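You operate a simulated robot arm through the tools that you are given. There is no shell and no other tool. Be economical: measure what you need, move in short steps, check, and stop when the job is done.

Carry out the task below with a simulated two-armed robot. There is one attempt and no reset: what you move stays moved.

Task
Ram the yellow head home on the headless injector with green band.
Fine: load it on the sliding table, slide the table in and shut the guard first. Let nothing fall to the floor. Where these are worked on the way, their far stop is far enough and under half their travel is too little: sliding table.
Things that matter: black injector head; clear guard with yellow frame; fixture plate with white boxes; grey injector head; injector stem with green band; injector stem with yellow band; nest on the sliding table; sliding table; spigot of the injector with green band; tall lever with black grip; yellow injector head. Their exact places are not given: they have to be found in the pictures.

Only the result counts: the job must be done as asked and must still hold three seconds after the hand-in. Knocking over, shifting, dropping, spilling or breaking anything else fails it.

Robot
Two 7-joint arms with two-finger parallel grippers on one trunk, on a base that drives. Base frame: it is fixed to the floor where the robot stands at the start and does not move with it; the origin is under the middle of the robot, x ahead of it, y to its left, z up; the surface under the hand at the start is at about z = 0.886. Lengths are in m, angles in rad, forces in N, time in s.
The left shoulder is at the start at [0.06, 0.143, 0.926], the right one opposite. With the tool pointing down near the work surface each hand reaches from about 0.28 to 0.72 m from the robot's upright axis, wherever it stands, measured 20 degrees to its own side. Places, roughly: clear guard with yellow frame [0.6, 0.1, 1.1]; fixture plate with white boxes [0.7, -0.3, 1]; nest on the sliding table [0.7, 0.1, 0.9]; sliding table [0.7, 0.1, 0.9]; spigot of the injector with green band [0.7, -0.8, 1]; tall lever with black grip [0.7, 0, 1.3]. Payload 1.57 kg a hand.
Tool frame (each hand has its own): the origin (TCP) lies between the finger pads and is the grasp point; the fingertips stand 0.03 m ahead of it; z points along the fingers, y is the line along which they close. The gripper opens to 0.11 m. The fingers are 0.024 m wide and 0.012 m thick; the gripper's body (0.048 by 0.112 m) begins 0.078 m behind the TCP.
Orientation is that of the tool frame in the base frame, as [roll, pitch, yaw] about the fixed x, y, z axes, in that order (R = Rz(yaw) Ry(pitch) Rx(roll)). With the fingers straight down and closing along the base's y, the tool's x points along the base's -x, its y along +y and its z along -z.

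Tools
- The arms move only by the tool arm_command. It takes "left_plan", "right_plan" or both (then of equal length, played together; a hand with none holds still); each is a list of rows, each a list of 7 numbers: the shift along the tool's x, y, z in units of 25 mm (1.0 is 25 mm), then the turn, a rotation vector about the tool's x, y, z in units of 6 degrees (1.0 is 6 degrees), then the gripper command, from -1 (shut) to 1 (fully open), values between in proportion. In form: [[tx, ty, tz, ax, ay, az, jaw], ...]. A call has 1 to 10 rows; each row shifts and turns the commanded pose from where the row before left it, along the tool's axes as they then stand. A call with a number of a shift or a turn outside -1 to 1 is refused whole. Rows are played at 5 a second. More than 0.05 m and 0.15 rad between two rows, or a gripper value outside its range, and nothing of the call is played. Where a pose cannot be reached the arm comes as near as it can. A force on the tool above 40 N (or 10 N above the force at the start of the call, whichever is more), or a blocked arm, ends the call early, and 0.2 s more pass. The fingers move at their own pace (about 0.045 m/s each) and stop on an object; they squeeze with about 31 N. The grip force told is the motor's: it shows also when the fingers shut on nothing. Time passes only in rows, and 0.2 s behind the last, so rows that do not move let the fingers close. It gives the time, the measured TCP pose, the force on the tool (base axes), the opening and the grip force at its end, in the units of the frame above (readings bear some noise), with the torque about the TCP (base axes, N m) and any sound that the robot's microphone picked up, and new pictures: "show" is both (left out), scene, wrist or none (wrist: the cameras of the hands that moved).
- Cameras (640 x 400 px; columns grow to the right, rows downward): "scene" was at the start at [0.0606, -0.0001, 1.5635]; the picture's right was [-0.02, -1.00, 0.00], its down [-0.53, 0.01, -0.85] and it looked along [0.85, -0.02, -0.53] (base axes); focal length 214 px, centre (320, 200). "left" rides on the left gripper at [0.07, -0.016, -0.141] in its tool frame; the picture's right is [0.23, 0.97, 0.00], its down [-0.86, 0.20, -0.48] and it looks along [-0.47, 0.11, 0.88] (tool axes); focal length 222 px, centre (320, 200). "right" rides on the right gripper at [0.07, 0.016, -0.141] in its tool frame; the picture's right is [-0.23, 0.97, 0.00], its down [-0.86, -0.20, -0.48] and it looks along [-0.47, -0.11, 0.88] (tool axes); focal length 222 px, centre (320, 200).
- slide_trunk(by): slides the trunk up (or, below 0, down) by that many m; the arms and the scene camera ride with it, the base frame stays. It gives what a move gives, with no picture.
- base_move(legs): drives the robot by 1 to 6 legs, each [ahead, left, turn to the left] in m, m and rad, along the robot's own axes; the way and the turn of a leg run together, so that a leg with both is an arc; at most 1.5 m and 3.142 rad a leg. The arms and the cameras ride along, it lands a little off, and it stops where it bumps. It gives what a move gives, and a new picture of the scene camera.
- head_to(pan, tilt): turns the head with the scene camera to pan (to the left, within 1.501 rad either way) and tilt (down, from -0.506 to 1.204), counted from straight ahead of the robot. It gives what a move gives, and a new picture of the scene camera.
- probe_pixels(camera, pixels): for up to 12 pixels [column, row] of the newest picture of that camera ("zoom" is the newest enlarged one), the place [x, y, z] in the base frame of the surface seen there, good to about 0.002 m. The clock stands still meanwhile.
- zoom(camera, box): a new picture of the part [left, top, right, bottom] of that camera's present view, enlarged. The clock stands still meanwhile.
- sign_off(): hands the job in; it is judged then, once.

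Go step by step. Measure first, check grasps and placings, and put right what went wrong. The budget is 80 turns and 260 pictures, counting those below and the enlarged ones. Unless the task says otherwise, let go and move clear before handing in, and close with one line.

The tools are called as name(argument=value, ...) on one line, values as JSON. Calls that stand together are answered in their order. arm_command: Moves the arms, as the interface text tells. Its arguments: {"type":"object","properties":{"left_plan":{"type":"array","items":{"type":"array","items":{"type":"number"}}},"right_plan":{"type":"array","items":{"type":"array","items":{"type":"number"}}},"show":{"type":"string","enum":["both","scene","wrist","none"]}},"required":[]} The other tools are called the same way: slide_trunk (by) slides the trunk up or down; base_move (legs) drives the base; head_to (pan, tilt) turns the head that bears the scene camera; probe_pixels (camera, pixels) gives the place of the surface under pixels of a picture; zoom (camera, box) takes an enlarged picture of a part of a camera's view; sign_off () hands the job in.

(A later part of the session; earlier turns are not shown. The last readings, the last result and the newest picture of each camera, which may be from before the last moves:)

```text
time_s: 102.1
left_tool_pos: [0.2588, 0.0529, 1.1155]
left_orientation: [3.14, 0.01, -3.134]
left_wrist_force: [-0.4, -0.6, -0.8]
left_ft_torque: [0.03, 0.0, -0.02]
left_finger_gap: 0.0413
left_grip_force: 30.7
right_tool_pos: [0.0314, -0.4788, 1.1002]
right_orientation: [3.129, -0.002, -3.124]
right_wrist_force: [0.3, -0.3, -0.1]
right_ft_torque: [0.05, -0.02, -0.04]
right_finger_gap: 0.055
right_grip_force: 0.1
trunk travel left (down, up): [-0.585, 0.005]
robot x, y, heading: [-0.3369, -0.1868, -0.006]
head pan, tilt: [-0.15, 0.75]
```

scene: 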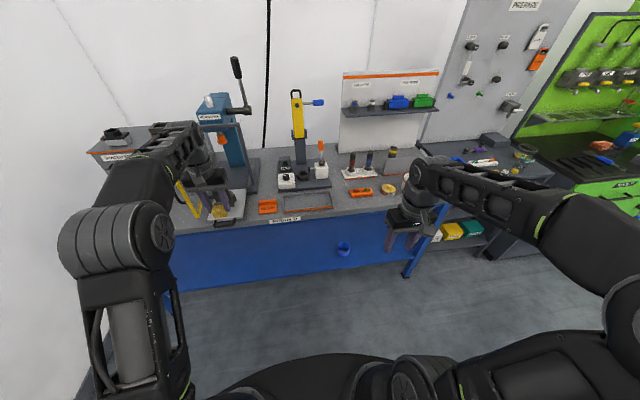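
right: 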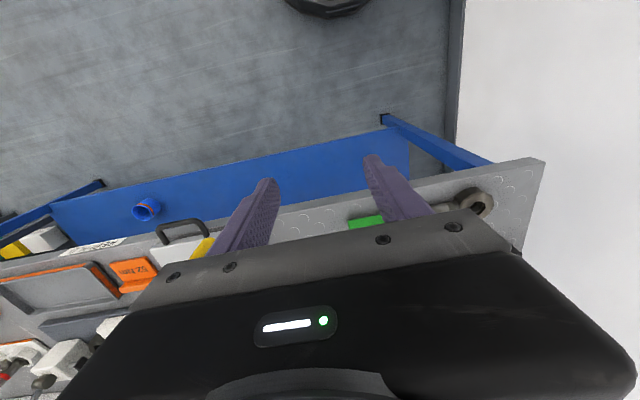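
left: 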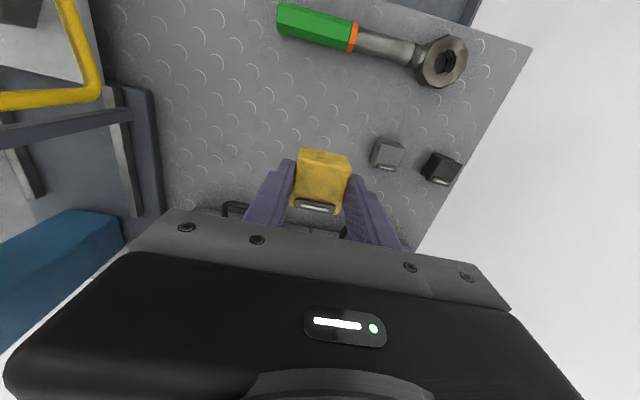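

The head is held in front of the table. Before approaching, I'll check the left elbow and forearm against the open guard.

probe_pixels(camera="scene", pixels=[[150, 235], [105, 240], [150, 180], [175, 150], [195, 150], [130, 190], [180, 200], [190, 210], [240, 100], [300, 130]])

head_to(pan=0.35, tilt=0.7)

```text
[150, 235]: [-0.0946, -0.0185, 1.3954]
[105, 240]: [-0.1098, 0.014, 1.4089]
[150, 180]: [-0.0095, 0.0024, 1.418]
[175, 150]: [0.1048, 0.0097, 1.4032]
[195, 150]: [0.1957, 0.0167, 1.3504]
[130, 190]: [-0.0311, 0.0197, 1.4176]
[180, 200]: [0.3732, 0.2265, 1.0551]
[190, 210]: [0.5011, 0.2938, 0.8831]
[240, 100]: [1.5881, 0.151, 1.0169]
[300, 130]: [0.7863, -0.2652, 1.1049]
```

```text
time_s: 103.0
left_tool_pos: [0.2592, 0.0523, 1.1142]
left_orientation: [3.139, 0.008, -3.133]
left_wrist_force: [0.0, -0.5, -1.8]
left_ft_torque: [0.02, 0.03, 0.03]
left_finger_gap: 0.0413
left_grip_force: 31.3
right_tool_pos: [0.0305, -0.4784, 1.101]
right_orientation: [3.127, -0.004, -3.124]
right_wrist_force: [0.3, 0.8, -0.8]
right_ft_torque: [0.04, 0.0, 0.02]
right_finger_gap: 0.055
right_grip_force: 0.0
trunk travel left (down, up): [-0.585, 0.005]
robot x, y, heading: [-0.3409, -0.188, -0.008]
head pan, tilt: [0.351, 0.7]
```

scene: 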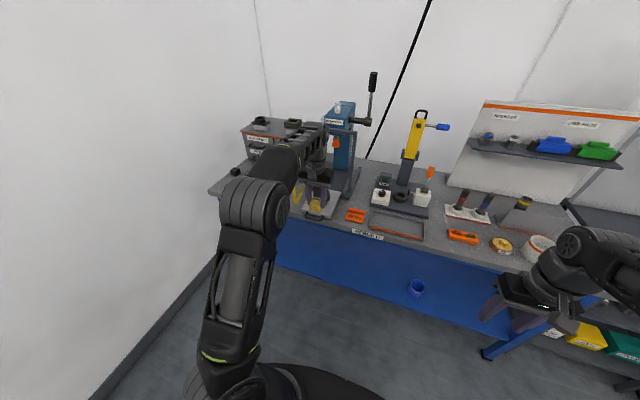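

The left forearm runs along y≈0.01 at z 1.40, well clear of the guard. I'll raise the head, align in y, drive ahead 0.19 m, and look at the spigot.

arm_command(left_plan=[[0, 0.7, -0.5, 0, 0, 0, -1], [0, 0.7, -0.5, 0, 0, 0, -1], [0, 0.7, 0, 0, 0, 0, -1]], show="none")

base_move(legs=[[0.17, 0, 0]])

zoom(camera="scene", box=[270, 130, 390, 250])

zoom(camera="left", box=[200, 100, 440, 260])

```text
time_s: 103.8
left_tool_pos: [0.2577, 0.0716, 1.1141]
left_orientation: [3.139, 0.011, -3.136]
left_wrist_force: [0.6, 0.7, -0.3]
left_ft_torque: [-0.02, 0.03, -0.03]
left_finger_gap: 0.0413
left_grip_force: 31.4
left hand out of reach, approached as far as the arm can: row 1, 2
right_tool_pos: [0.0313, -0.4783, 1.1001]
right_orientation: [3.128, -0.002, -3.124]
right_wrist_force: [-0.2, -0.1, 0.8]
right_ft_torque: [0.0, 0.01, -0.01]
right_finger_gap: 0.0553
right_grip_force: 0.1
trunk travel left (down, up): [-0.585, 0.005]
robot x, y, heading: [-0.3438, -0.1864, -0.007]
head pan, tilt: [0.351, 0.7]
```

```text
time_s: 105.3
left_tool_pos: [0.4299, 0.0697, 1.1144]
left_orientation: [3.14, 0.011, -3.134]
left_wrist_force: [0.0, 0.2, -1.2]
left_ft_torque: [0.01, 0.02, -0.01]
left_finger_gap: 0.0412
left_grip_force: 30.7
right_tool_pos: [0.205, -0.4795, 1.0999]
right_orientation: [3.127, -0.004, -3.125]
right_wrist_force: [0.2, -1.0, 0.4]
right_ft_torque: [0.01, 0.0, 0.01]
right_finger_gap: 0.055
right_grip_force: 0.1
trunk travel left (down, up): [-0.585, 0.005]
robot x, y, heading: [-0.1716, -0.1856, -0.006]
head pan, tilt: [0.351, 0.7]
```

scene: 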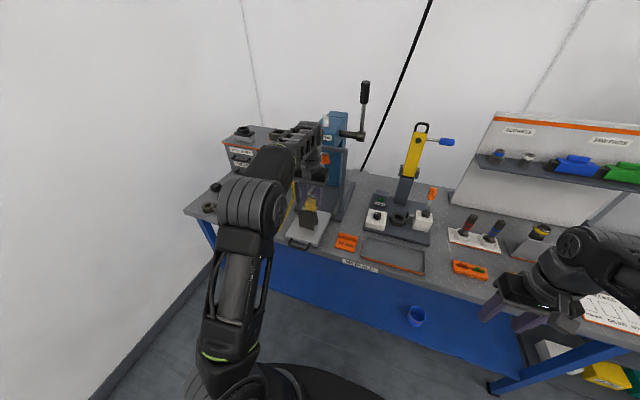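

```text
3.33 times, centred on (330, 190) of scene
```

zoom: 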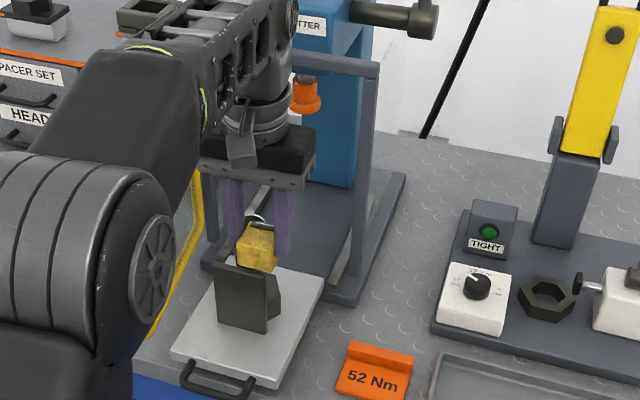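

```text
2.50 times, centred on (320, 180) of left
```

zoom: 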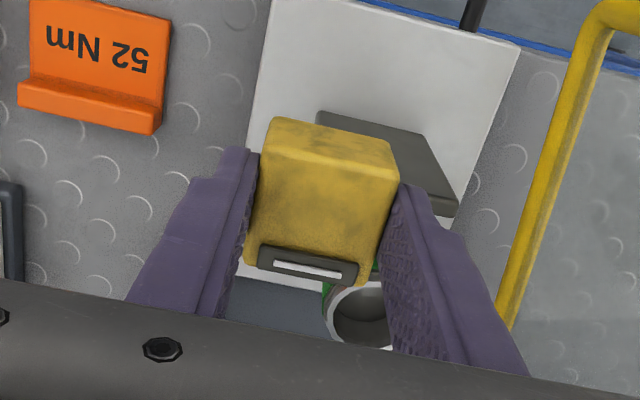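

The cup is visible ahead and to the left, but clearance is only about 9 mm and the arm is near its height limit. I'll draw the hand in to gain height, align y, then let the base advance.

arm_command(left_plan=[[1, 0, 0, 0, 0, 0, -1], [1, 0, 0, 0, 0, 0, -1], [1, 0, -0.4, 0, 0, 0, -1], [1, 0.4, -0.4, 0, 0, 0, -1], [0, 0.5, -0.4, 0, 0, 0, -1], [0, 0.5, 0, 0, 0, 0, -1]], show="none")

base_move(legs=[[0.1, 0, 0]])

zoom(camera="left", box=[200, 100, 440, 260])

```text
time_s: 106.7
left_tool_pos: [0.328, 0.1042, 1.1445]
left_orientation: [3.14, 0.01, -3.134]
left_wrist_force: [1.0, -0.3, -1.0]
left_ft_torque: [-0.01, 0.0, -0.01]
left_finger_gap: 0.0413
left_grip_force: 31.0
right_tool_pos: [0.2022, -0.4781, 1.1007]
right_orientation: [3.127, -0.002, -3.124]
right_wrist_force: [-0.1, -0.8, 0.5]
right_ft_torque: [-0.03, -0.02, 0.01]
right_finger_gap: 0.0549
right_grip_force: 0.0
trunk travel left (down, up): [-0.585, 0.005]
robot x, y, heading: [-0.1696, -0.1904, -0.001]
head pan, tilt: [0.351, 0.7]
```

```text
time_s: 107.9
left_tool_pos: [0.4284, 0.1024, 1.1427]
left_orientation: [3.14, 0.009, -3.133]
left_wrist_force: [-0.2, -0.6, -1.2]
left_ft_torque: [-0.01, 0.05, 0.03]
left_finger_gap: 0.0414
left_grip_force: 31.2
right_tool_pos: [0.3038, -0.4797, 1.1004]
right_orientation: [3.129, -0.004, -3.123]
right_wrist_force: [0.3, 0.3, -0.8]
right_ft_torque: [0.01, 0.06, -0.02]
right_finger_gap: 0.0549
right_grip_force: 0.0
trunk travel left (down, up): [-0.585, 0.005]
robot x, y, heading: [-0.0715, -0.1852, -0.006]
head pan, tilt: [0.351, 0.7]
```

scene: 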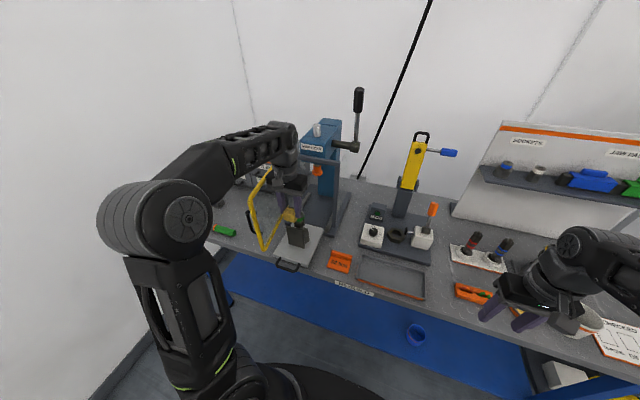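

```text
2.50 times, centred on (320, 180) of left
```

zoom: 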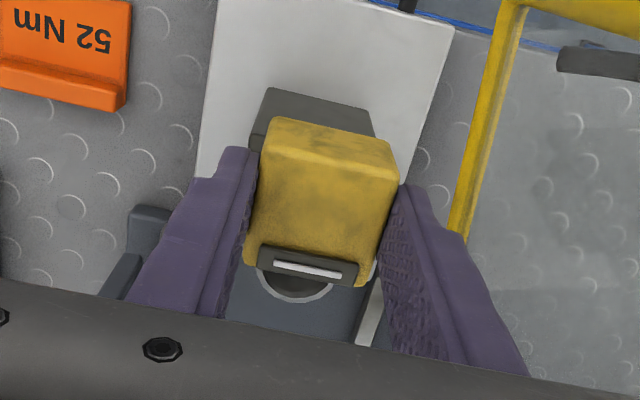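

probe_pixels(camera="zoom", pixels=[[262, 280], [275, 296], [295, 302], [318, 296], [331, 286], [290, 290], [372, 272]])

zoom(camera="scene", box=[265, 195, 325, 255])

```text
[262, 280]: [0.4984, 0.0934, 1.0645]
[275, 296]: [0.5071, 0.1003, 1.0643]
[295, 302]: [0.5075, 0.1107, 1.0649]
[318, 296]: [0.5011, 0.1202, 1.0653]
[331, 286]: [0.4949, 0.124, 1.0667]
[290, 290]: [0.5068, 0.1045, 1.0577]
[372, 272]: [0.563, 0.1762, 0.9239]
```

```text
6.67 times, centred on (295, 225) of scene
```

zoom: 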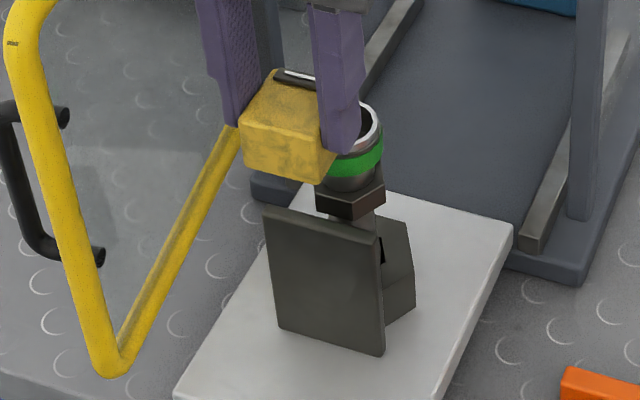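

The cup rim is centred ≈(0.490,0.107) at z 1.065. The head's centre is at about TCP x+1 mm, so I'll drive ahead 60 mm (arm shape kept) and correct y.

base_move(legs=[[0.06, 0, 0]])

arm_command(left_plan=[[0, 0.18, 0, 0, 0, 0, -1]], show="wrist")

zoom(camera="scene", box=[265, 195, 325, 255])

```text
time_s: 108.8
left_tool_pos: [0.489, 0.1017, 1.1442]
left_orientation: [3.141, 0.008, -3.136]
left_wrist_force: [-0.3, 0.5, -1.0]
left_ft_torque: [-0.02, 0.07, -0.01]
left_finger_gap: 0.0413
left_grip_force: 31.4
right_tool_pos: [0.364, -0.4809, 1.1]
right_orientation: [3.127, -0.003, -3.124]
right_wrist_force: [1.1, -0.3, 0.0]
right_ft_torque: [-0.01, 0.04, -0.03]
right_finger_gap: 0.0549
right_grip_force: 0.0
trunk travel left (down, up): [-0.585, 0.005]
robot x, y, heading: [-0.0077, -0.1883, -0.008]
head pan, tilt: [0.351, 0.7]
```

scene: 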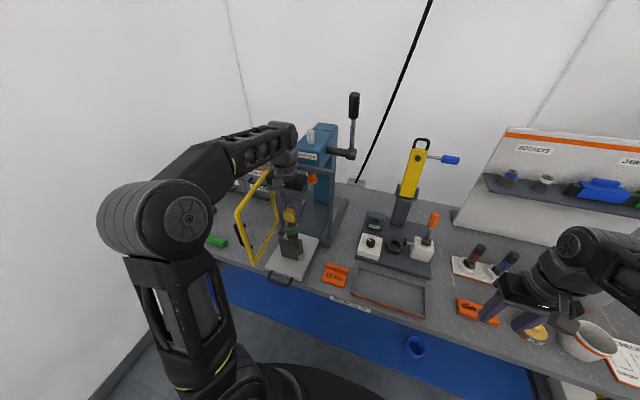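

```text
time_s: 109.2
left_tool_pos: [0.4876, 0.1078, 1.143]
left_orientation: [3.14, 0.011, -3.135]
left_wrist_force: [0.6, -0.3, -1.4]
left_ft_torque: [-0.02, 0.0, -0.01]
left_finger_gap: 0.0415
left_grip_force: 30.7
right_tool_pos: [0.3624, -0.4805, 1.0998]
right_orientation: [3.128, -0.003, -3.124]
right_wrist_force: [-0.6, 0.0, -1.1]
right_ft_torque: [0.01, 0.01, -0.02]
right_finger_gap: 0.0549
right_grip_force: 0.0
trunk travel left (down, up): [-0.585, 0.005]
robot x, y, heading: [-0.0112, -0.1906, 0.0]
head pan, tilt: [0.351, 0.7]
```

left: 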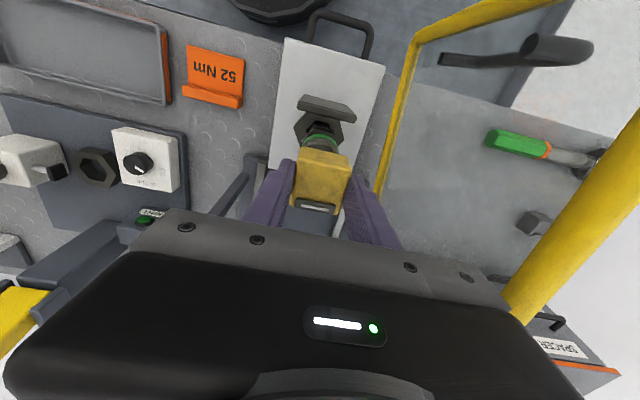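

```text
6.67 times, centred on (295, 225) of scene
```

zoom: 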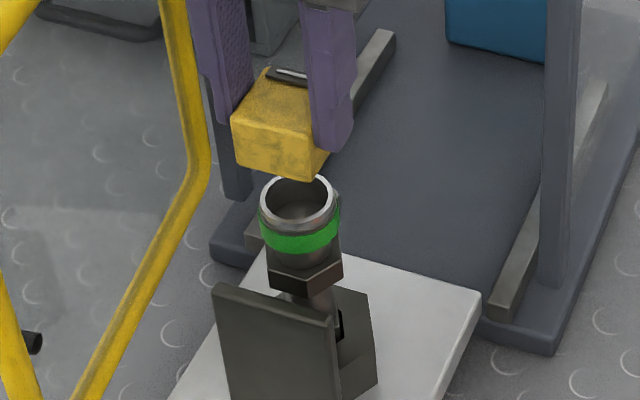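

The head is above the cup. I'll measure the rim and the head's lower corners from this clear view.

probe_pixels(camera="zoom", pixels=[[262, 205], [335, 200], [298, 229], [270, 222], [325, 220], [290, 180], [237, 145], [300, 170], [240, 165], [318, 177], [275, 130], [300, 140]])

```text
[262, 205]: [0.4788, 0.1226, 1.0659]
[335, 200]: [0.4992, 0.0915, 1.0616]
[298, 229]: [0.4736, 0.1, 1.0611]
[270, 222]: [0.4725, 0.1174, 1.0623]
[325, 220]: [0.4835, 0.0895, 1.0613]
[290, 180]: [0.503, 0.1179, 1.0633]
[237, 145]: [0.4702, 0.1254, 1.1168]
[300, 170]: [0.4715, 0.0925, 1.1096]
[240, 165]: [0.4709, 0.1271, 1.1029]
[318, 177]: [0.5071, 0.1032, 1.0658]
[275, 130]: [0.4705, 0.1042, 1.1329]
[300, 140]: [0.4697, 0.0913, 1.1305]
```

The alignment is within 1 mm. I'll lower gently.

arm_command(left_plan=[[-0.02, -0.04, 0.25, 0, 0, 0, -1], [0, 0, 0.25, 0, 0, 0, -1], [0, 0, 0.25, 0, 0, 0, -1], [0, 0, 0.25, 0, 0, 0, -1], [0, 0, 0.2, 0, 0, 0, -1], [0, 0, 0.15, 0, 0, 0, -1], [0, 0, 0.1, 0, 0, 0, -1]], show="none")

zoom(camera="scene", box=[265, 195, 325, 255])

```text
time_s: 110.8
left_tool_pos: [0.4874, 0.107, 1.1088]
left_orientation: [3.14, 0.014, -3.135]
left_wrist_force: [-1.4, 0.9, 13.5]
left_ft_torque: [0.09, 0.32, -0.04]
left_finger_gap: 0.0412
left_grip_force: 31.0
right_tool_pos: [0.3608, -0.4804, 1.1019]
right_orientation: [3.128, -0.003, -3.122]
right_wrist_force: [0.9, 0.0, -1.3]
right_ft_torque: [0.03, 0.01, 0.02]
right_finger_gap: 0.0551
right_grip_force: 0.0
trunk travel left (down, up): [-0.585, 0.005]
robot x, y, heading: [-0.0067, -0.1919, -0.003]
head pan, tilt: [0.351, 0.7]
```

```text
6.67 times, centred on (295, 225) of scene
```

zoom: 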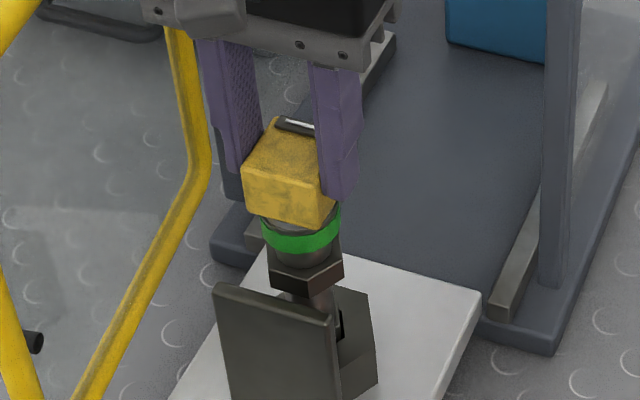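

It touches the rim at 13.5 N with the head square on the cup. I'll press a touch more to see whether it starts on the spigot.

arm_command(left_plan=[[0, 0, 0.1, 0, 0, 0, -1], [0, 0, 0.1, 0, 0, 0, -1]], show="none")

zoom(camera="scene", box=[275, 205, 315, 245])

probe_pixels(camera="zoom", pixels=[[170, 215], [240, 235], [290, 250], [330, 265], [230, 290]])

```text
time_s: 111.4
left_tool_pos: [0.489, 0.1055, 1.1054]
left_orientation: [3.139, 0.015, -3.134]
left_wrist_force: [1.3, 2.5, 22.4]
left_ft_torque: [0.1, -0.18, 0.02]
left_finger_gap: 0.0414
left_grip_force: 31.4
right_tool_pos: [0.3609, -0.4799, 1.1002]
right_orientation: [3.128, 0.0, -3.123]
right_wrist_force: [-0.1, -0.6, 0.8]
right_ft_torque: [-0.02, -0.01, -0.05]
right_finger_gap: 0.0551
right_grip_force: 0.1
trunk travel left (down, up): [-0.585, 0.005]
robot x, y, heading: [-0.0117, -0.1895, -0.003]
head pan, tilt: [0.351, 0.7]
```

```text
10.00 times, centred on (295, 225) of scene
```

zoom: 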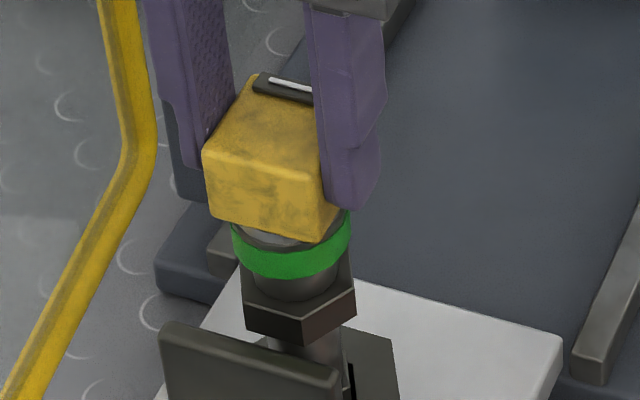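

```text
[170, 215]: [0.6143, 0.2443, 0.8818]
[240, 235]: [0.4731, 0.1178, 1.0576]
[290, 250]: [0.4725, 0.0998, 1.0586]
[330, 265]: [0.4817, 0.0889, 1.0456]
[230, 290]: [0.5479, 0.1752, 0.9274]
```

The head has started onto the rim (22 N). I'll relieve the pressure, release slowly, and lift away.

arm_command(left_plan=[[0, 0, -0.12, 0, 0, 0, -1], [0, 0, 0, 0, 0, 0, -0.1], [0, 0, 0, 0, 0, 0, 0.1], [0, 0, -0.5, 0, 0, 0, 0.1], [0, 0, -0.5, 0, 0, 0, 0.1], [0, 0, -0.4, 0, 0, 0, 0.1]], show="wrist")

zoom(camera="scene", box=[265, 195, 325, 255])

```text
time_s: 112.8
left_tool_pos: [0.487, 0.1061, 1.14]
left_orientation: [3.139, 0.01, -3.135]
left_wrist_force: [0.4, 0.7, 0.3]
left_ft_torque: [-0.01, 0.0, -0.02]
left_finger_gap: 0.0604
left_grip_force: 0.0
right_tool_pos: [0.3621, -0.479, 1.099]
right_orientation: [3.127, -0.002, -3.125]
right_wrist_force: [0.4, 0.6, -0.1]
right_ft_torque: [0.01, -0.03, 0.0]
right_finger_gap: 0.055
right_grip_force: 0.2
trunk travel left (down, up): [-0.585, 0.005]
robot x, y, heading: [-0.0122, -0.1887, -0.001]
head pan, tilt: [0.351, 0.7]
```

left: 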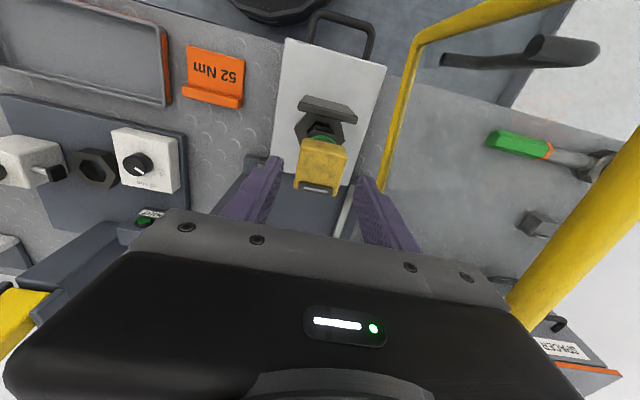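

```text
6.67 times, centred on (295, 225) of scene
```

zoom: 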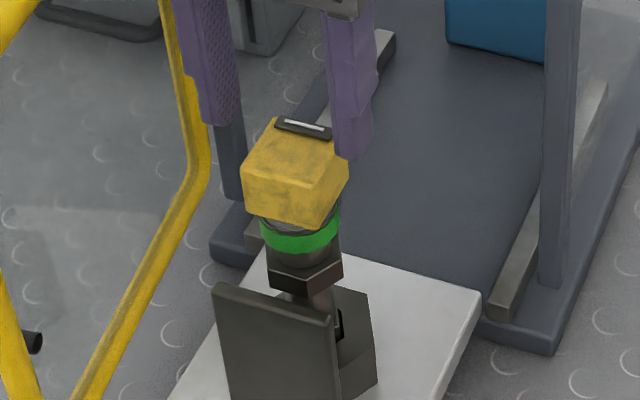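

The head sits square on the spigot. I'll back the left hand away, close it and tilt it 24°, then bring it down in front of the table handle to push the table in.

arm_command(left_plan=[[0, 0, -0.4, 0, 0, 0, 0.1]], show="none")

base_move(legs=[[-0.12, 0, 0]])

arm_command(left_plan=[[1, -0.04, 0, 0, -1, 0, -1], [0.9, -0.04, 0, 0, -1, 0, -1], [0.8, -0.04, 0, 0, -1, 0, -1], [0.8, 0, 0, 0, -1, 0, -1]], show="scene")

zoom(camera="scene", box=[260, 150, 360, 280])

```text
time_s: 113.2
left_tool_pos: [0.4872, 0.1064, 1.1504]
left_orientation: [3.14, 0.009, -3.135]
left_wrist_force: [-0.3, -0.7, -0.2]
left_ft_torque: [-0.03, 0.0, -0.01]
left_finger_gap: 0.0604
left_grip_force: 0.1
right_tool_pos: [0.3621, -0.4801, 1.1001]
right_orientation: [3.128, -0.002, -3.121]
right_wrist_force: [0.6, -1.1, -0.1]
right_ft_torque: [-0.01, 0.01, 0.01]
right_finger_gap: 0.0551
right_grip_force: 0.1
trunk travel left (down, up): [-0.585, 0.005]
robot x, y, heading: [-0.012, -0.1871, -0.001]
head pan, tilt: [0.351, 0.7]
```

```text
time_s: 114.5
left_tool_pos: [0.3666, 0.1063, 1.1522]
left_orientation: [3.139, 0.012, -3.135]
left_wrist_force: [0.0, 0.5, 0.0]
left_ft_torque: [-0.03, -0.03, -0.01]
left_finger_gap: 0.0605
left_grip_force: 0.0
right_tool_pos: [0.2415, -0.48, 1.1012]
right_orientation: [3.129, -0.001, -3.122]
right_wrist_force: [0.0, -0.2, 0.2]
right_ft_torque: [-0.04, -0.05, 0.02]
right_finger_gap: 0.0551
right_grip_force: 0.1
trunk travel left (down, up): [-0.585, 0.005]
robot x, y, heading: [-0.1335, -0.1883, -0.005]
head pan, tilt: [0.351, 0.7]
```

scene: 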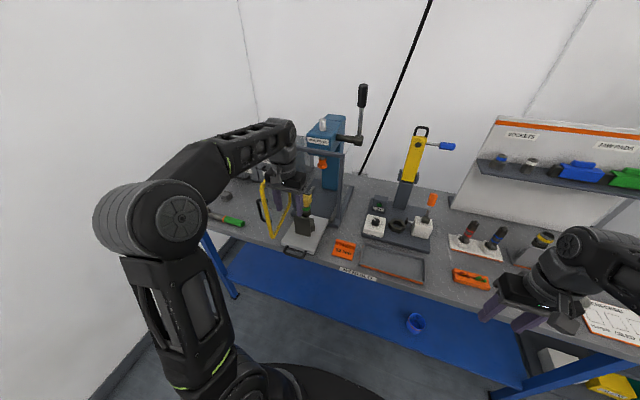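

```text
time_s: 115.5
left_tool_pos: [0.2816, 0.1022, 1.1375]
left_orientation: [3.14, 0.432, -3.136]
left_wrist_force: [-0.2, -0.5, -0.7]
left_ft_torque: [0.01, 0.03, -0.04]
left_finger_gap: 0.0001
left_grip_force: 15.2
right_tool_pos: [0.2428, -0.4796, 1.1007]
right_orientation: [3.129, -0.001, -3.124]
right_wrist_force: [-0.5, 0.6, 0.3]
right_ft_torque: [0.04, 0.01, -0.02]
right_finger_gap: 0.0552
right_grip_force: 0.0
trunk travel left (down, up): [-0.585, 0.005]
robot x, y, heading: [-0.1324, -0.1881, -0.011]
head pan, tilt: [0.351, 0.7]
```

scene: 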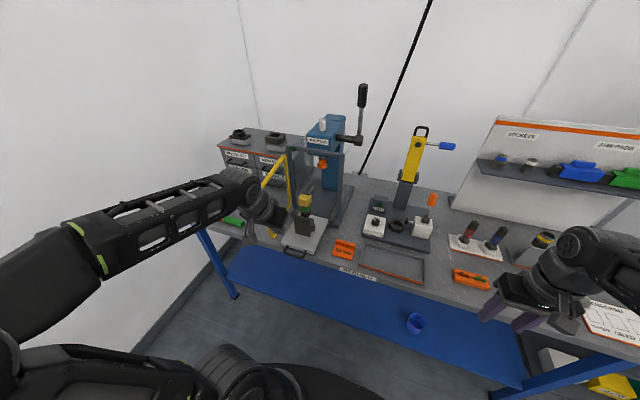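

```text
3.08 times, centred on (310, 215) of scene
```

zoom: 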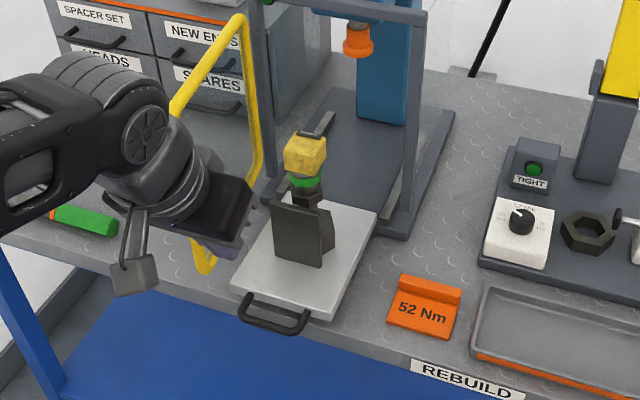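

The left arm's elbow flipped outward and its forearm would foul the guard if it pushed. I'll use the right hand for the push: back off, drive left, and position it in front of the handle.

base_move(legs=[[-0.1, 0, 0], [0, 0.44, 0], [0.1, 0, 0]])

arm_command(right_plan=[[0, 0.8, 0, 0, -1, 0, -1], [0, 0.8, 0, 0, -1, 0, -1], [0, 0.8, 0, 0, -1, 0, -1], [0, 0.8, 0, 0, -1, 0, -1], [0, 0.8, 0, 0, 0, 0, -1], [0, 0.8, 0, 0, 0, 0, -1], [0, 0.8, 0, 0, 0, 0, -1]], show="wrist")

head_to(pan=-0.2, tilt=0.75)

```text
time_s: 119.7
left_tool_pos: [0.2903, 0.5434, 1.1381]
left_orientation: [3.14, 0.428, -3.138]
left_wrist_force: [0.3, 0.4, -1.3]
left_ft_torque: [-0.02, 0.01, 0.03]
left_finger_gap: 0.0
left_grip_force: 21.4
right_tool_pos: [0.2478, -0.0385, 1.1001]
right_orientation: [3.129, -0.002, -3.127]
right_wrist_force: [1.1, 0.0, 0.6]
right_ft_torque: [0.02, 0.03, 0.02]
right_finger_gap: 0.0552
right_grip_force: 0.0
trunk travel left (down, up): [-0.585, 0.005]
robot x, y, heading: [-0.1269, 0.2576, -0.011]
head pan, tilt: [0.351, 0.7]
```

scene: 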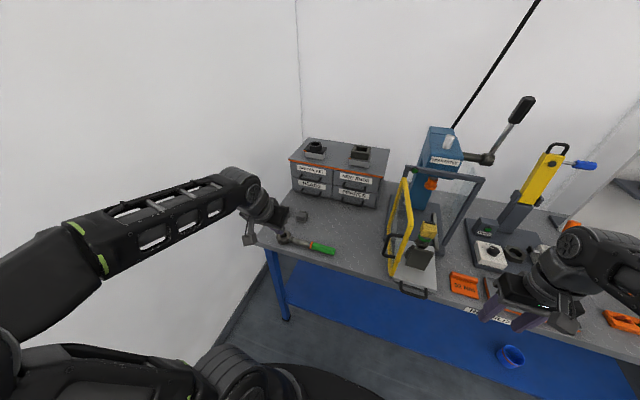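

```text
time_s: 121.3
left_tool_pos: [0.2875, 0.543, 1.1387]
left_orientation: [3.141, 0.429, -3.138]
left_wrist_force: [-0.3, -0.2, -0.6]
left_ft_torque: [-0.02, -0.01, -0.01]
left_finger_gap: 0.0
left_grip_force: 21.5
right_tool_pos: [0.2449, 0.1018, 1.1012]
right_orientation: [3.125, 0.418, -3.134]
right_wrist_force: [0.4, 0.5, 0.4]
right_ft_torque: [0.0, 0.03, -0.02]
right_finger_gap: 0.0001
right_grip_force: 21.2
trunk travel left (down, up): [-0.585, 0.005]
robot x, y, heading: [-0.1256, 0.2515, -0.013]
head pan, tilt: [0.351, 0.7]
```

right: 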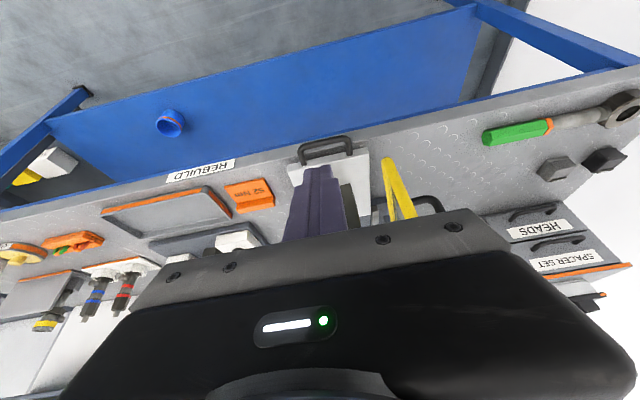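

```text
time_s: 122.2
left_tool_pos: [0.288, 0.542, 1.1392]
left_orientation: [3.139, 0.43, -3.139]
left_wrist_force: [-0.7, -0.3, 0.4]
left_ft_torque: [-0.01, 0.0, 0.01]
left_finger_gap: 0.0002
left_grip_force: 21.1
right_tool_pos: [0.2444, 0.1002, 1.1029]
right_orientation: [3.125, 0.418, -3.135]
right_wrist_force: [-1.0, 0.2, 0.2]
right_ft_torque: [0.0, 0.01, 0.0]
right_finger_gap: 0.0001
right_grip_force: 21.4
trunk travel left (down, up): [-0.585, 0.005]
robot x, y, heading: [-0.1253, 0.2521, -0.013]
head pan, tilt: [-0.201, 0.75]
```

scene: 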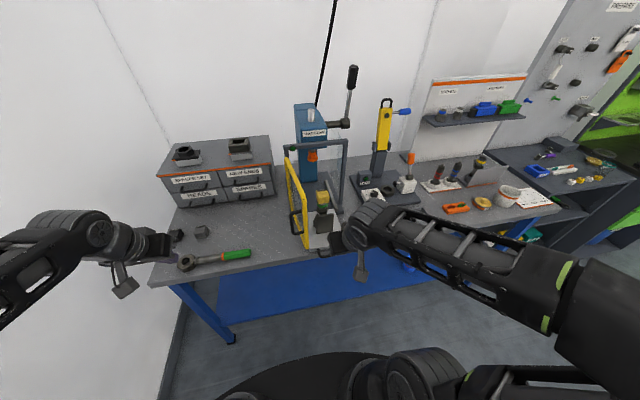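

I'll lower the closed right fingers in front of the handle bar (bar at x≈0.354, z 0.918).

arm_command(right_plan=[[0.07, 0.05, 0.9, 0, 0, 0, -1], [0.07, 0, 0.9, 0, 0, 0, -1], [0.07, 0, 0.9, 0, 0, 0, -1], [0.07, 0, 0.9, 0, 0, 0, -1], [0.07, 0, 0.9, 0, 0, 0, -1], [0.07, 0, 0.9, 0, 0, 0, -1], [0.07, 0, 0.9, 0, 0, 0, -1], [0.07, 0, 0.9, 0, 0, 0, -1]], show="wrist")

zoom(camera="scene", box=[270, 130, 400, 270])

```text
time_s: 124.0
left_tool_pos: [0.2881, 0.543, 1.1387]
left_orientation: [3.141, 0.429, -3.137]
left_wrist_force: [0.4, 0.1, 0.3]
left_ft_torque: [0.0, 0.01, 0.03]
left_finger_gap: 0.0
left_grip_force: 20.8
right_tool_pos: [0.3048, 0.1055, 0.9313]
right_orientation: [3.126, 0.418, -3.135]
right_wrist_force: [0.2, 0.0, -0.6]
right_ft_torque: [0.02, 0.01, 0.01]
right_finger_gap: 0.0
right_grip_force: 21.1
trunk travel left (down, up): [-0.585, 0.005]
robot x, y, heading: [-0.1238, 0.2536, -0.01]
head pan, tilt: [-0.201, 0.75]
```

right: 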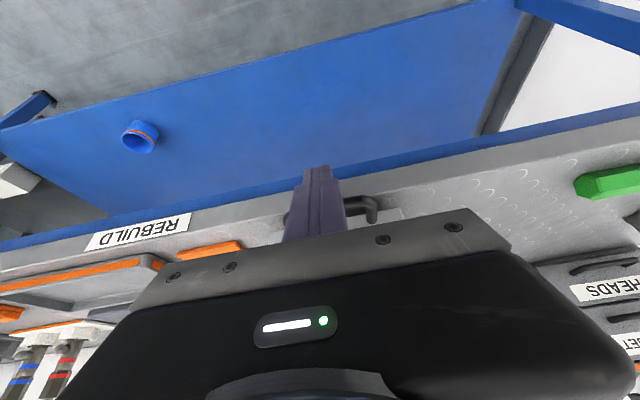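

```text
2.86 times, centred on (335, 200) of scene
```

zoom: 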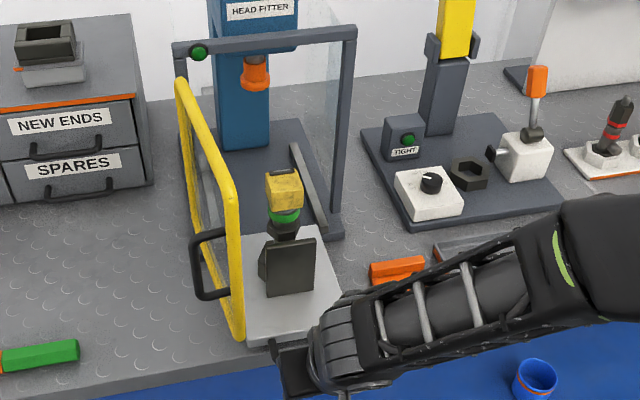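

The fingers are in front of the bar. I'll push the table in gently at 10 mm per row.

arm_command(right_plan=[[-0.366, 0, 0.162, 0, 0, 0, -1], [-0.366, 0, 0.162, 0, 0, 0, -1], [-0.366, 0, 0.162, 0, 0, 0, -1], [-0.366, 0, 0.162, 0, 0, 0, -1], [-0.366, 0, 0.162, 0, 0, 0, -1], [-0.366, 0, 0.162, 0, 0, 0, -1], [-0.366, 0, 0.162, 0, 0, 0, -1], [-0.366, 0, 0.162, 0, 0, 0, -1], [-0.366, 0, 0.162, 0, 0, 0, -1], [-0.366, 0, 0.162, 0, 0, 0, -1]], show="none")

zoom(camera="scene", box=[270, 130, 400, 270])

```text
time_s: 126.2
left_tool_pos: [0.2883, 0.5429, 1.1374]
left_orientation: [3.139, 0.429, -3.137]
left_wrist_force: [0.0, 0.7, 0.1]
left_ft_torque: [0.0, -0.01, 0.0]
left_finger_gap: 0.0002
left_grip_force: 21.1
right_tool_pos: [0.4042, 0.107, 0.9324]
right_orientation: [3.126, 0.417, -3.135]
right_wrist_force: [0.8, 0.6, 0.1]
right_ft_torque: [0.01, -0.02, -0.01]
right_finger_gap: 0.0
right_grip_force: 21.0
trunk travel left (down, up): [-0.585, 0.005]
robot x, y, heading: [-0.1249, 0.2516, -0.007]
head pan, tilt: [-0.201, 0.75]
```

```text
2.86 times, centred on (335, 200) of scene
```

zoom: 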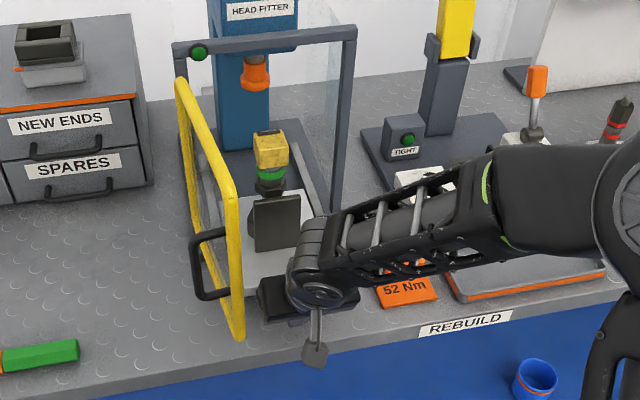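

The table moves and the head stays put. I'll continue.

arm_command(right_plan=[[-0.366, -0.03, 0.162, 0, 0, 0, -1], [-0.366, -0.03, 0.162, 0, 0, 0, -1], [-0.366, -0.03, 0.162, 0, 0, 0, -1], [-0.366, 0, 0.162, 0, 0, 0, -1], [-0.366, 0, 0.162, 0, 0, 0, -1], [-0.366, 0, 0.162, 0, 0, 0, -1], [-0.366, 0, 0.162, 0, 0, 0, -1], [-0.366, 0, 0.162, 0, 0, 0, -1], [-0.366, 0, 0.162, 0, 0, 0, -1], [-0.366, 0, 0.162, 0, 0, 0, -1]], show="none")

arm_command(right_plan=[[-0.366, 0, 0.162, 0, 0, 0, -1], [-0.366, 0, 0.162, 0, 0, 0, -1], [-0.25, 0, 0.11, 0, 0, 0, -1], [-0.25, 0, 0.11, 0, 0, 0, -1]], show="wrist")

zoom(camera="scene", box=[270, 130, 400, 270])

```text
time_s: 128.4
left_tool_pos: [0.2885, 0.5432, 1.1373]
left_orientation: [3.139, 0.429, -3.138]
left_wrist_force: [-0.3, 0.2, 0.1]
left_ft_torque: [-0.01, -0.03, 0.02]
left_finger_gap: 0.0
left_grip_force: 20.9
right_tool_pos: [0.5062, 0.1058, 0.934]
right_orientation: [3.126, 0.419, -3.135]
right_wrist_force: [0.0, 0.3, -0.1]
right_ft_torque: [-0.01, 0.05, -0.01]
right_finger_gap: 0.0
right_grip_force: 21.4
trunk travel left (down, up): [-0.585, 0.005]
robot x, y, heading: [-0.1243, 0.2517, -0.006]
head pan, tilt: [-0.201, 0.75]
```

```text
time_s: 129.3
left_tool_pos: [0.2869, 0.5434, 1.1381]
left_orientation: [3.141, 0.43, -3.14]
left_wrist_force: [0.1, -0.1, -0.5]
left_ft_torque: [0.01, 0.03, -0.02]
left_finger_gap: 0.0001
left_grip_force: 20.9
right_tool_pos: [0.5221, 0.1055, 0.9259]
right_orientation: [3.132, 0.389, -3.135]
right_wrist_force: [-7.4, 0.8, 0.1]
right_ft_torque: [0.01, 0.12, 0.02]
right_finger_gap: 0.0
right_grip_force: 21.6
trunk travel left (down, up): [-0.585, 0.005]
robot x, y, heading: [-0.1232, 0.2529, -0.009]
head pan, tilt: [-0.201, 0.75]
stopped in row 4 (right hand): the force on the tool passed its limit at 49 N (the readings are from after the stop); the commanded pose is now the measured one
```

right: 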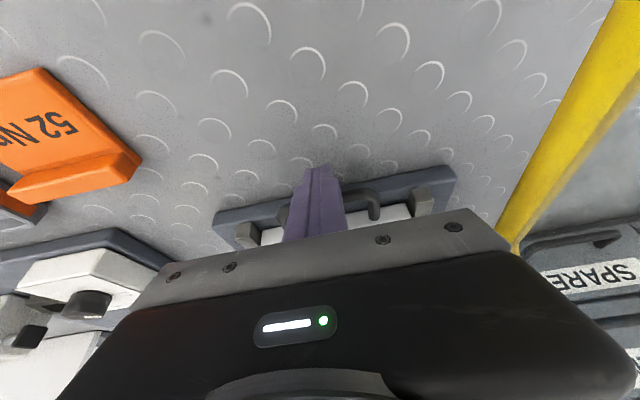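

```text
2.86 times, centred on (335, 200) of scene
```

zoom: 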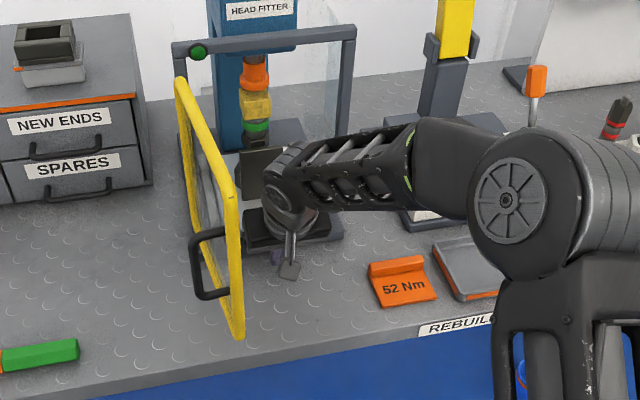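

The table is at its far stop (49 N), with the head under the ram. I'll retract the right hand back, up and right, while pitching the left hand forward to about 70° for pushing the guard shut.

arm_command(right_plan=[[0.9, 0, -0.4, 0, 0, 0, -1], [0.9, 0, -0.4, 0, 0, 0, -1], [0.9, -0.2, -0.4, 0, 0, 0, -1], [0.9, -0.5, -0.4, 0, 0, 0, -1], [0.5, -0.8, -0.6, 0, 0, 0, -1], [0, -0.9, -0.9, 0, 0, 0, -1], [0, -0.9, -0.9, 0, 0, 0, -1], [0, -0.9, -0.9, 0, 0, 0, -1], [0, -0.9, -0.6, 0, 0, 0, -1], [0, -0.9, 0, 0, 0, 0, -1]], left_plan=[[0, 0, 0, 0, -1, 0, -1], [0, 0, 0, 0, -1, 0, -1], [0, 0, 0, 0, -1, 0, -1], [0, 0, 0, 0, -1, 0, -1], [0, 0, 0, 0, -1, 0, -1], [0, 0, 0, 0, -1, 0, -1], [0, 0, 0, 0, -1, 0, -1], [0, 0, 0, 0, -0.5, 0, -1], [0, 0, 0, 0, 0, 0, -1], [0, 0, 0, 0, 0, 0, -1]], show="both")

zoom(camera="scene", box=[270, 130, 400, 270])

probe_pixels(camera="zoom", pixels=[[260, 165], [250, 105], [248, 75], [255, 128], [255, 140], [180, 90], [240, 330], [195, 250], [230, 185], [180, 50]])

```text
time_s: 131.5
left_tool_pos: [0.3409, 0.5766, 1.1849]
left_orientation: [3.137, 1.213, 3.14]
left_wrist_force: [0.1, -0.3, -0.8]
left_ft_torque: [-0.01, 0.0, 0.01]
left_finger_gap: 0.0001
left_grip_force: 21.3
left hand out of reach, approached as far as the arm can: row 5, 6, 7, 8
right_tool_pos: [0.3787, -0.0488, 1.0134]
right_orientation: [3.131, 0.394, -3.134]
right_wrist_force: [0.0, 0.1, -0.3]
right_ft_torque: [0.03, 0.03, 0.04]
right_finger_gap: 0.0001
right_grip_force: 21.2
trunk travel left (down, up): [-0.585, 0.005]
robot x, y, heading: [-0.127, 0.2552, -0.012]
head pan, tilt: [-0.201, 0.75]
```

scene: 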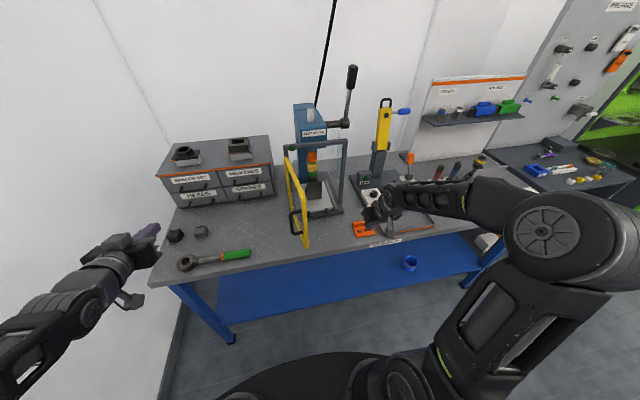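
right: 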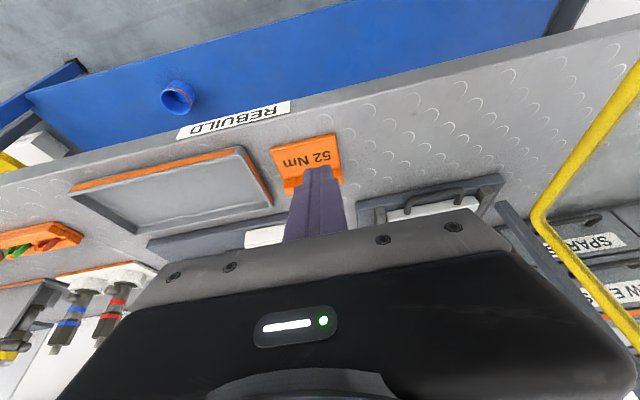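
left: 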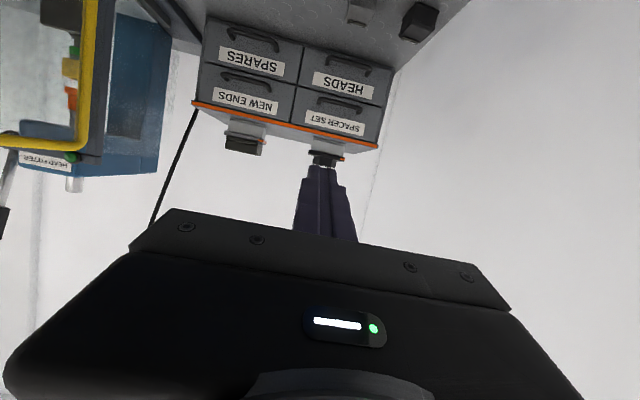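

```text
2.86 times, centred on (335, 200) of scene
```

zoom: 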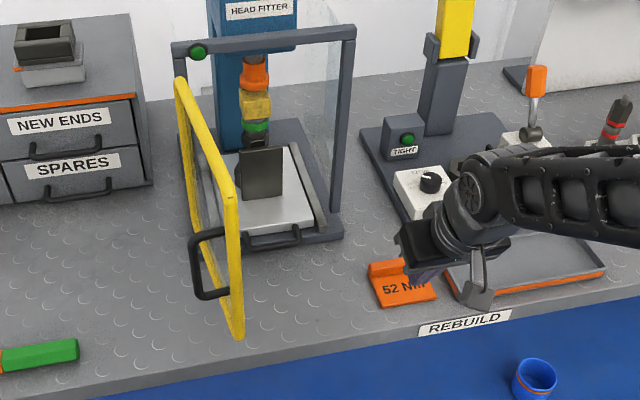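

```text
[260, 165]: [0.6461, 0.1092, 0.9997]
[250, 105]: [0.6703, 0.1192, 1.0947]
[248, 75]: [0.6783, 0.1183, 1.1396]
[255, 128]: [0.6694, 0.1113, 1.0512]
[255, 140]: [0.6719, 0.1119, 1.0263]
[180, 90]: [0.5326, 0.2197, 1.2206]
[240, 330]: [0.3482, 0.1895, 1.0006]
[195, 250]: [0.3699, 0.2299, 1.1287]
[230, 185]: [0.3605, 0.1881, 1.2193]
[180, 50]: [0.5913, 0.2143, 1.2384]
```

The table is fully in (plate at x 0.646, as at first) and the head is still on the injector under the ram. The guard is about 80° open. I'll bring the left fingers, pitched and above the handle level (z 1.185), to the guard's outer face.

arm_command(left_plan=[[-0.083, -1, 0.221, 0, 0, 0, -1], [-0.083, -1, 0.221, 0, 0, 0, -1], [-0.083, -1, 0.221, 0, 0, 0, -1], [-0.083, -1, 0.221, 0, 0, 0, -1], [-0.083, -1, 0.221, 0, 0, 0, -1], [-0.083, -1, 0.221, 0, 0, 0, -1], [-0.083, -1, 0.221, 0, 0, 0, -1], [-0.083, -1, 0.221, 0, 0, 0, -1], [-0.083, -1, 0.221, 0, 0, 0, -1], [-0.083, -1, 0.221, 0, 0, 0, -1]], right_plan=[[0, -0.5, 0, 0, 0, 0, -1], [0, -0.5, 0, 0, 0, 0, -1], [0, -0.5, 0, 0, 0, 0, -1], [0, -0.5, 0, 0, 0, 0, -1], [0, -0.5, 0, 0, 0, 0, -1], [0, -0.5, 0, 0, 0, 0, -1], [0, -0.5, 0, 0, 0, 0, -1], [0, -0.5, 0, 0, 0, 0, -1], [0, 0, 0, 0, 0, 0, -1], [0, 0, 0, 0, 0, 0, -1]], show="scene")

zoom(camera="scene", box=[230, 120, 390, 270])

```text
time_s: 133.7
left_tool_pos: [0.4073, 0.3315, 1.1886]
left_orientation: [3.139, 1.216, 3.14]
left_wrist_force: [0.5, 0.6, 0.5]
left_ft_torque: [-0.01, 0.04, -0.01]
left_finger_gap: 0.0
left_grip_force: 20.9
left hand out of reach, approached as far as the arm can: row 1, 2
right_tool_pos: [0.3805, -0.149, 1.0103]
right_orientation: [3.13, 0.395, -3.135]
right_wrist_force: [-0.9, 0.2, 0.3]
right_ft_torque: [0.03, 0.02, -0.01]
right_finger_gap: 0.0
right_grip_force: 21.5
trunk travel left (down, up): [-0.585, 0.005]
robot x, y, heading: [-0.1253, 0.2552, -0.007]
head pan, tilt: [-0.201, 0.75]
```

scene: 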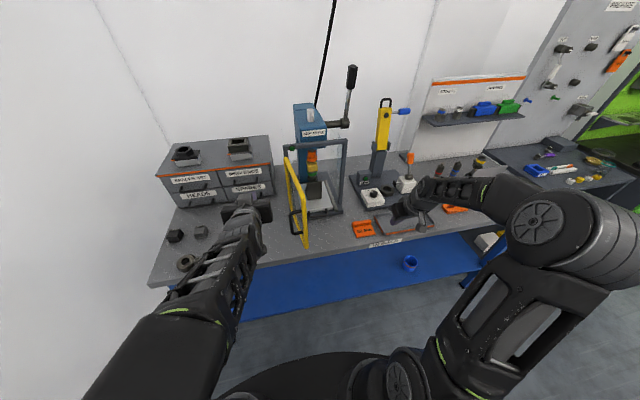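

```text
2.67 times, centred on (310, 195) of scene
5 turns are left
```

zoom: 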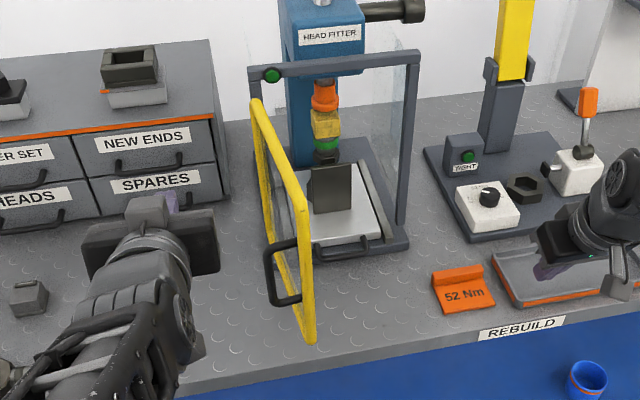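

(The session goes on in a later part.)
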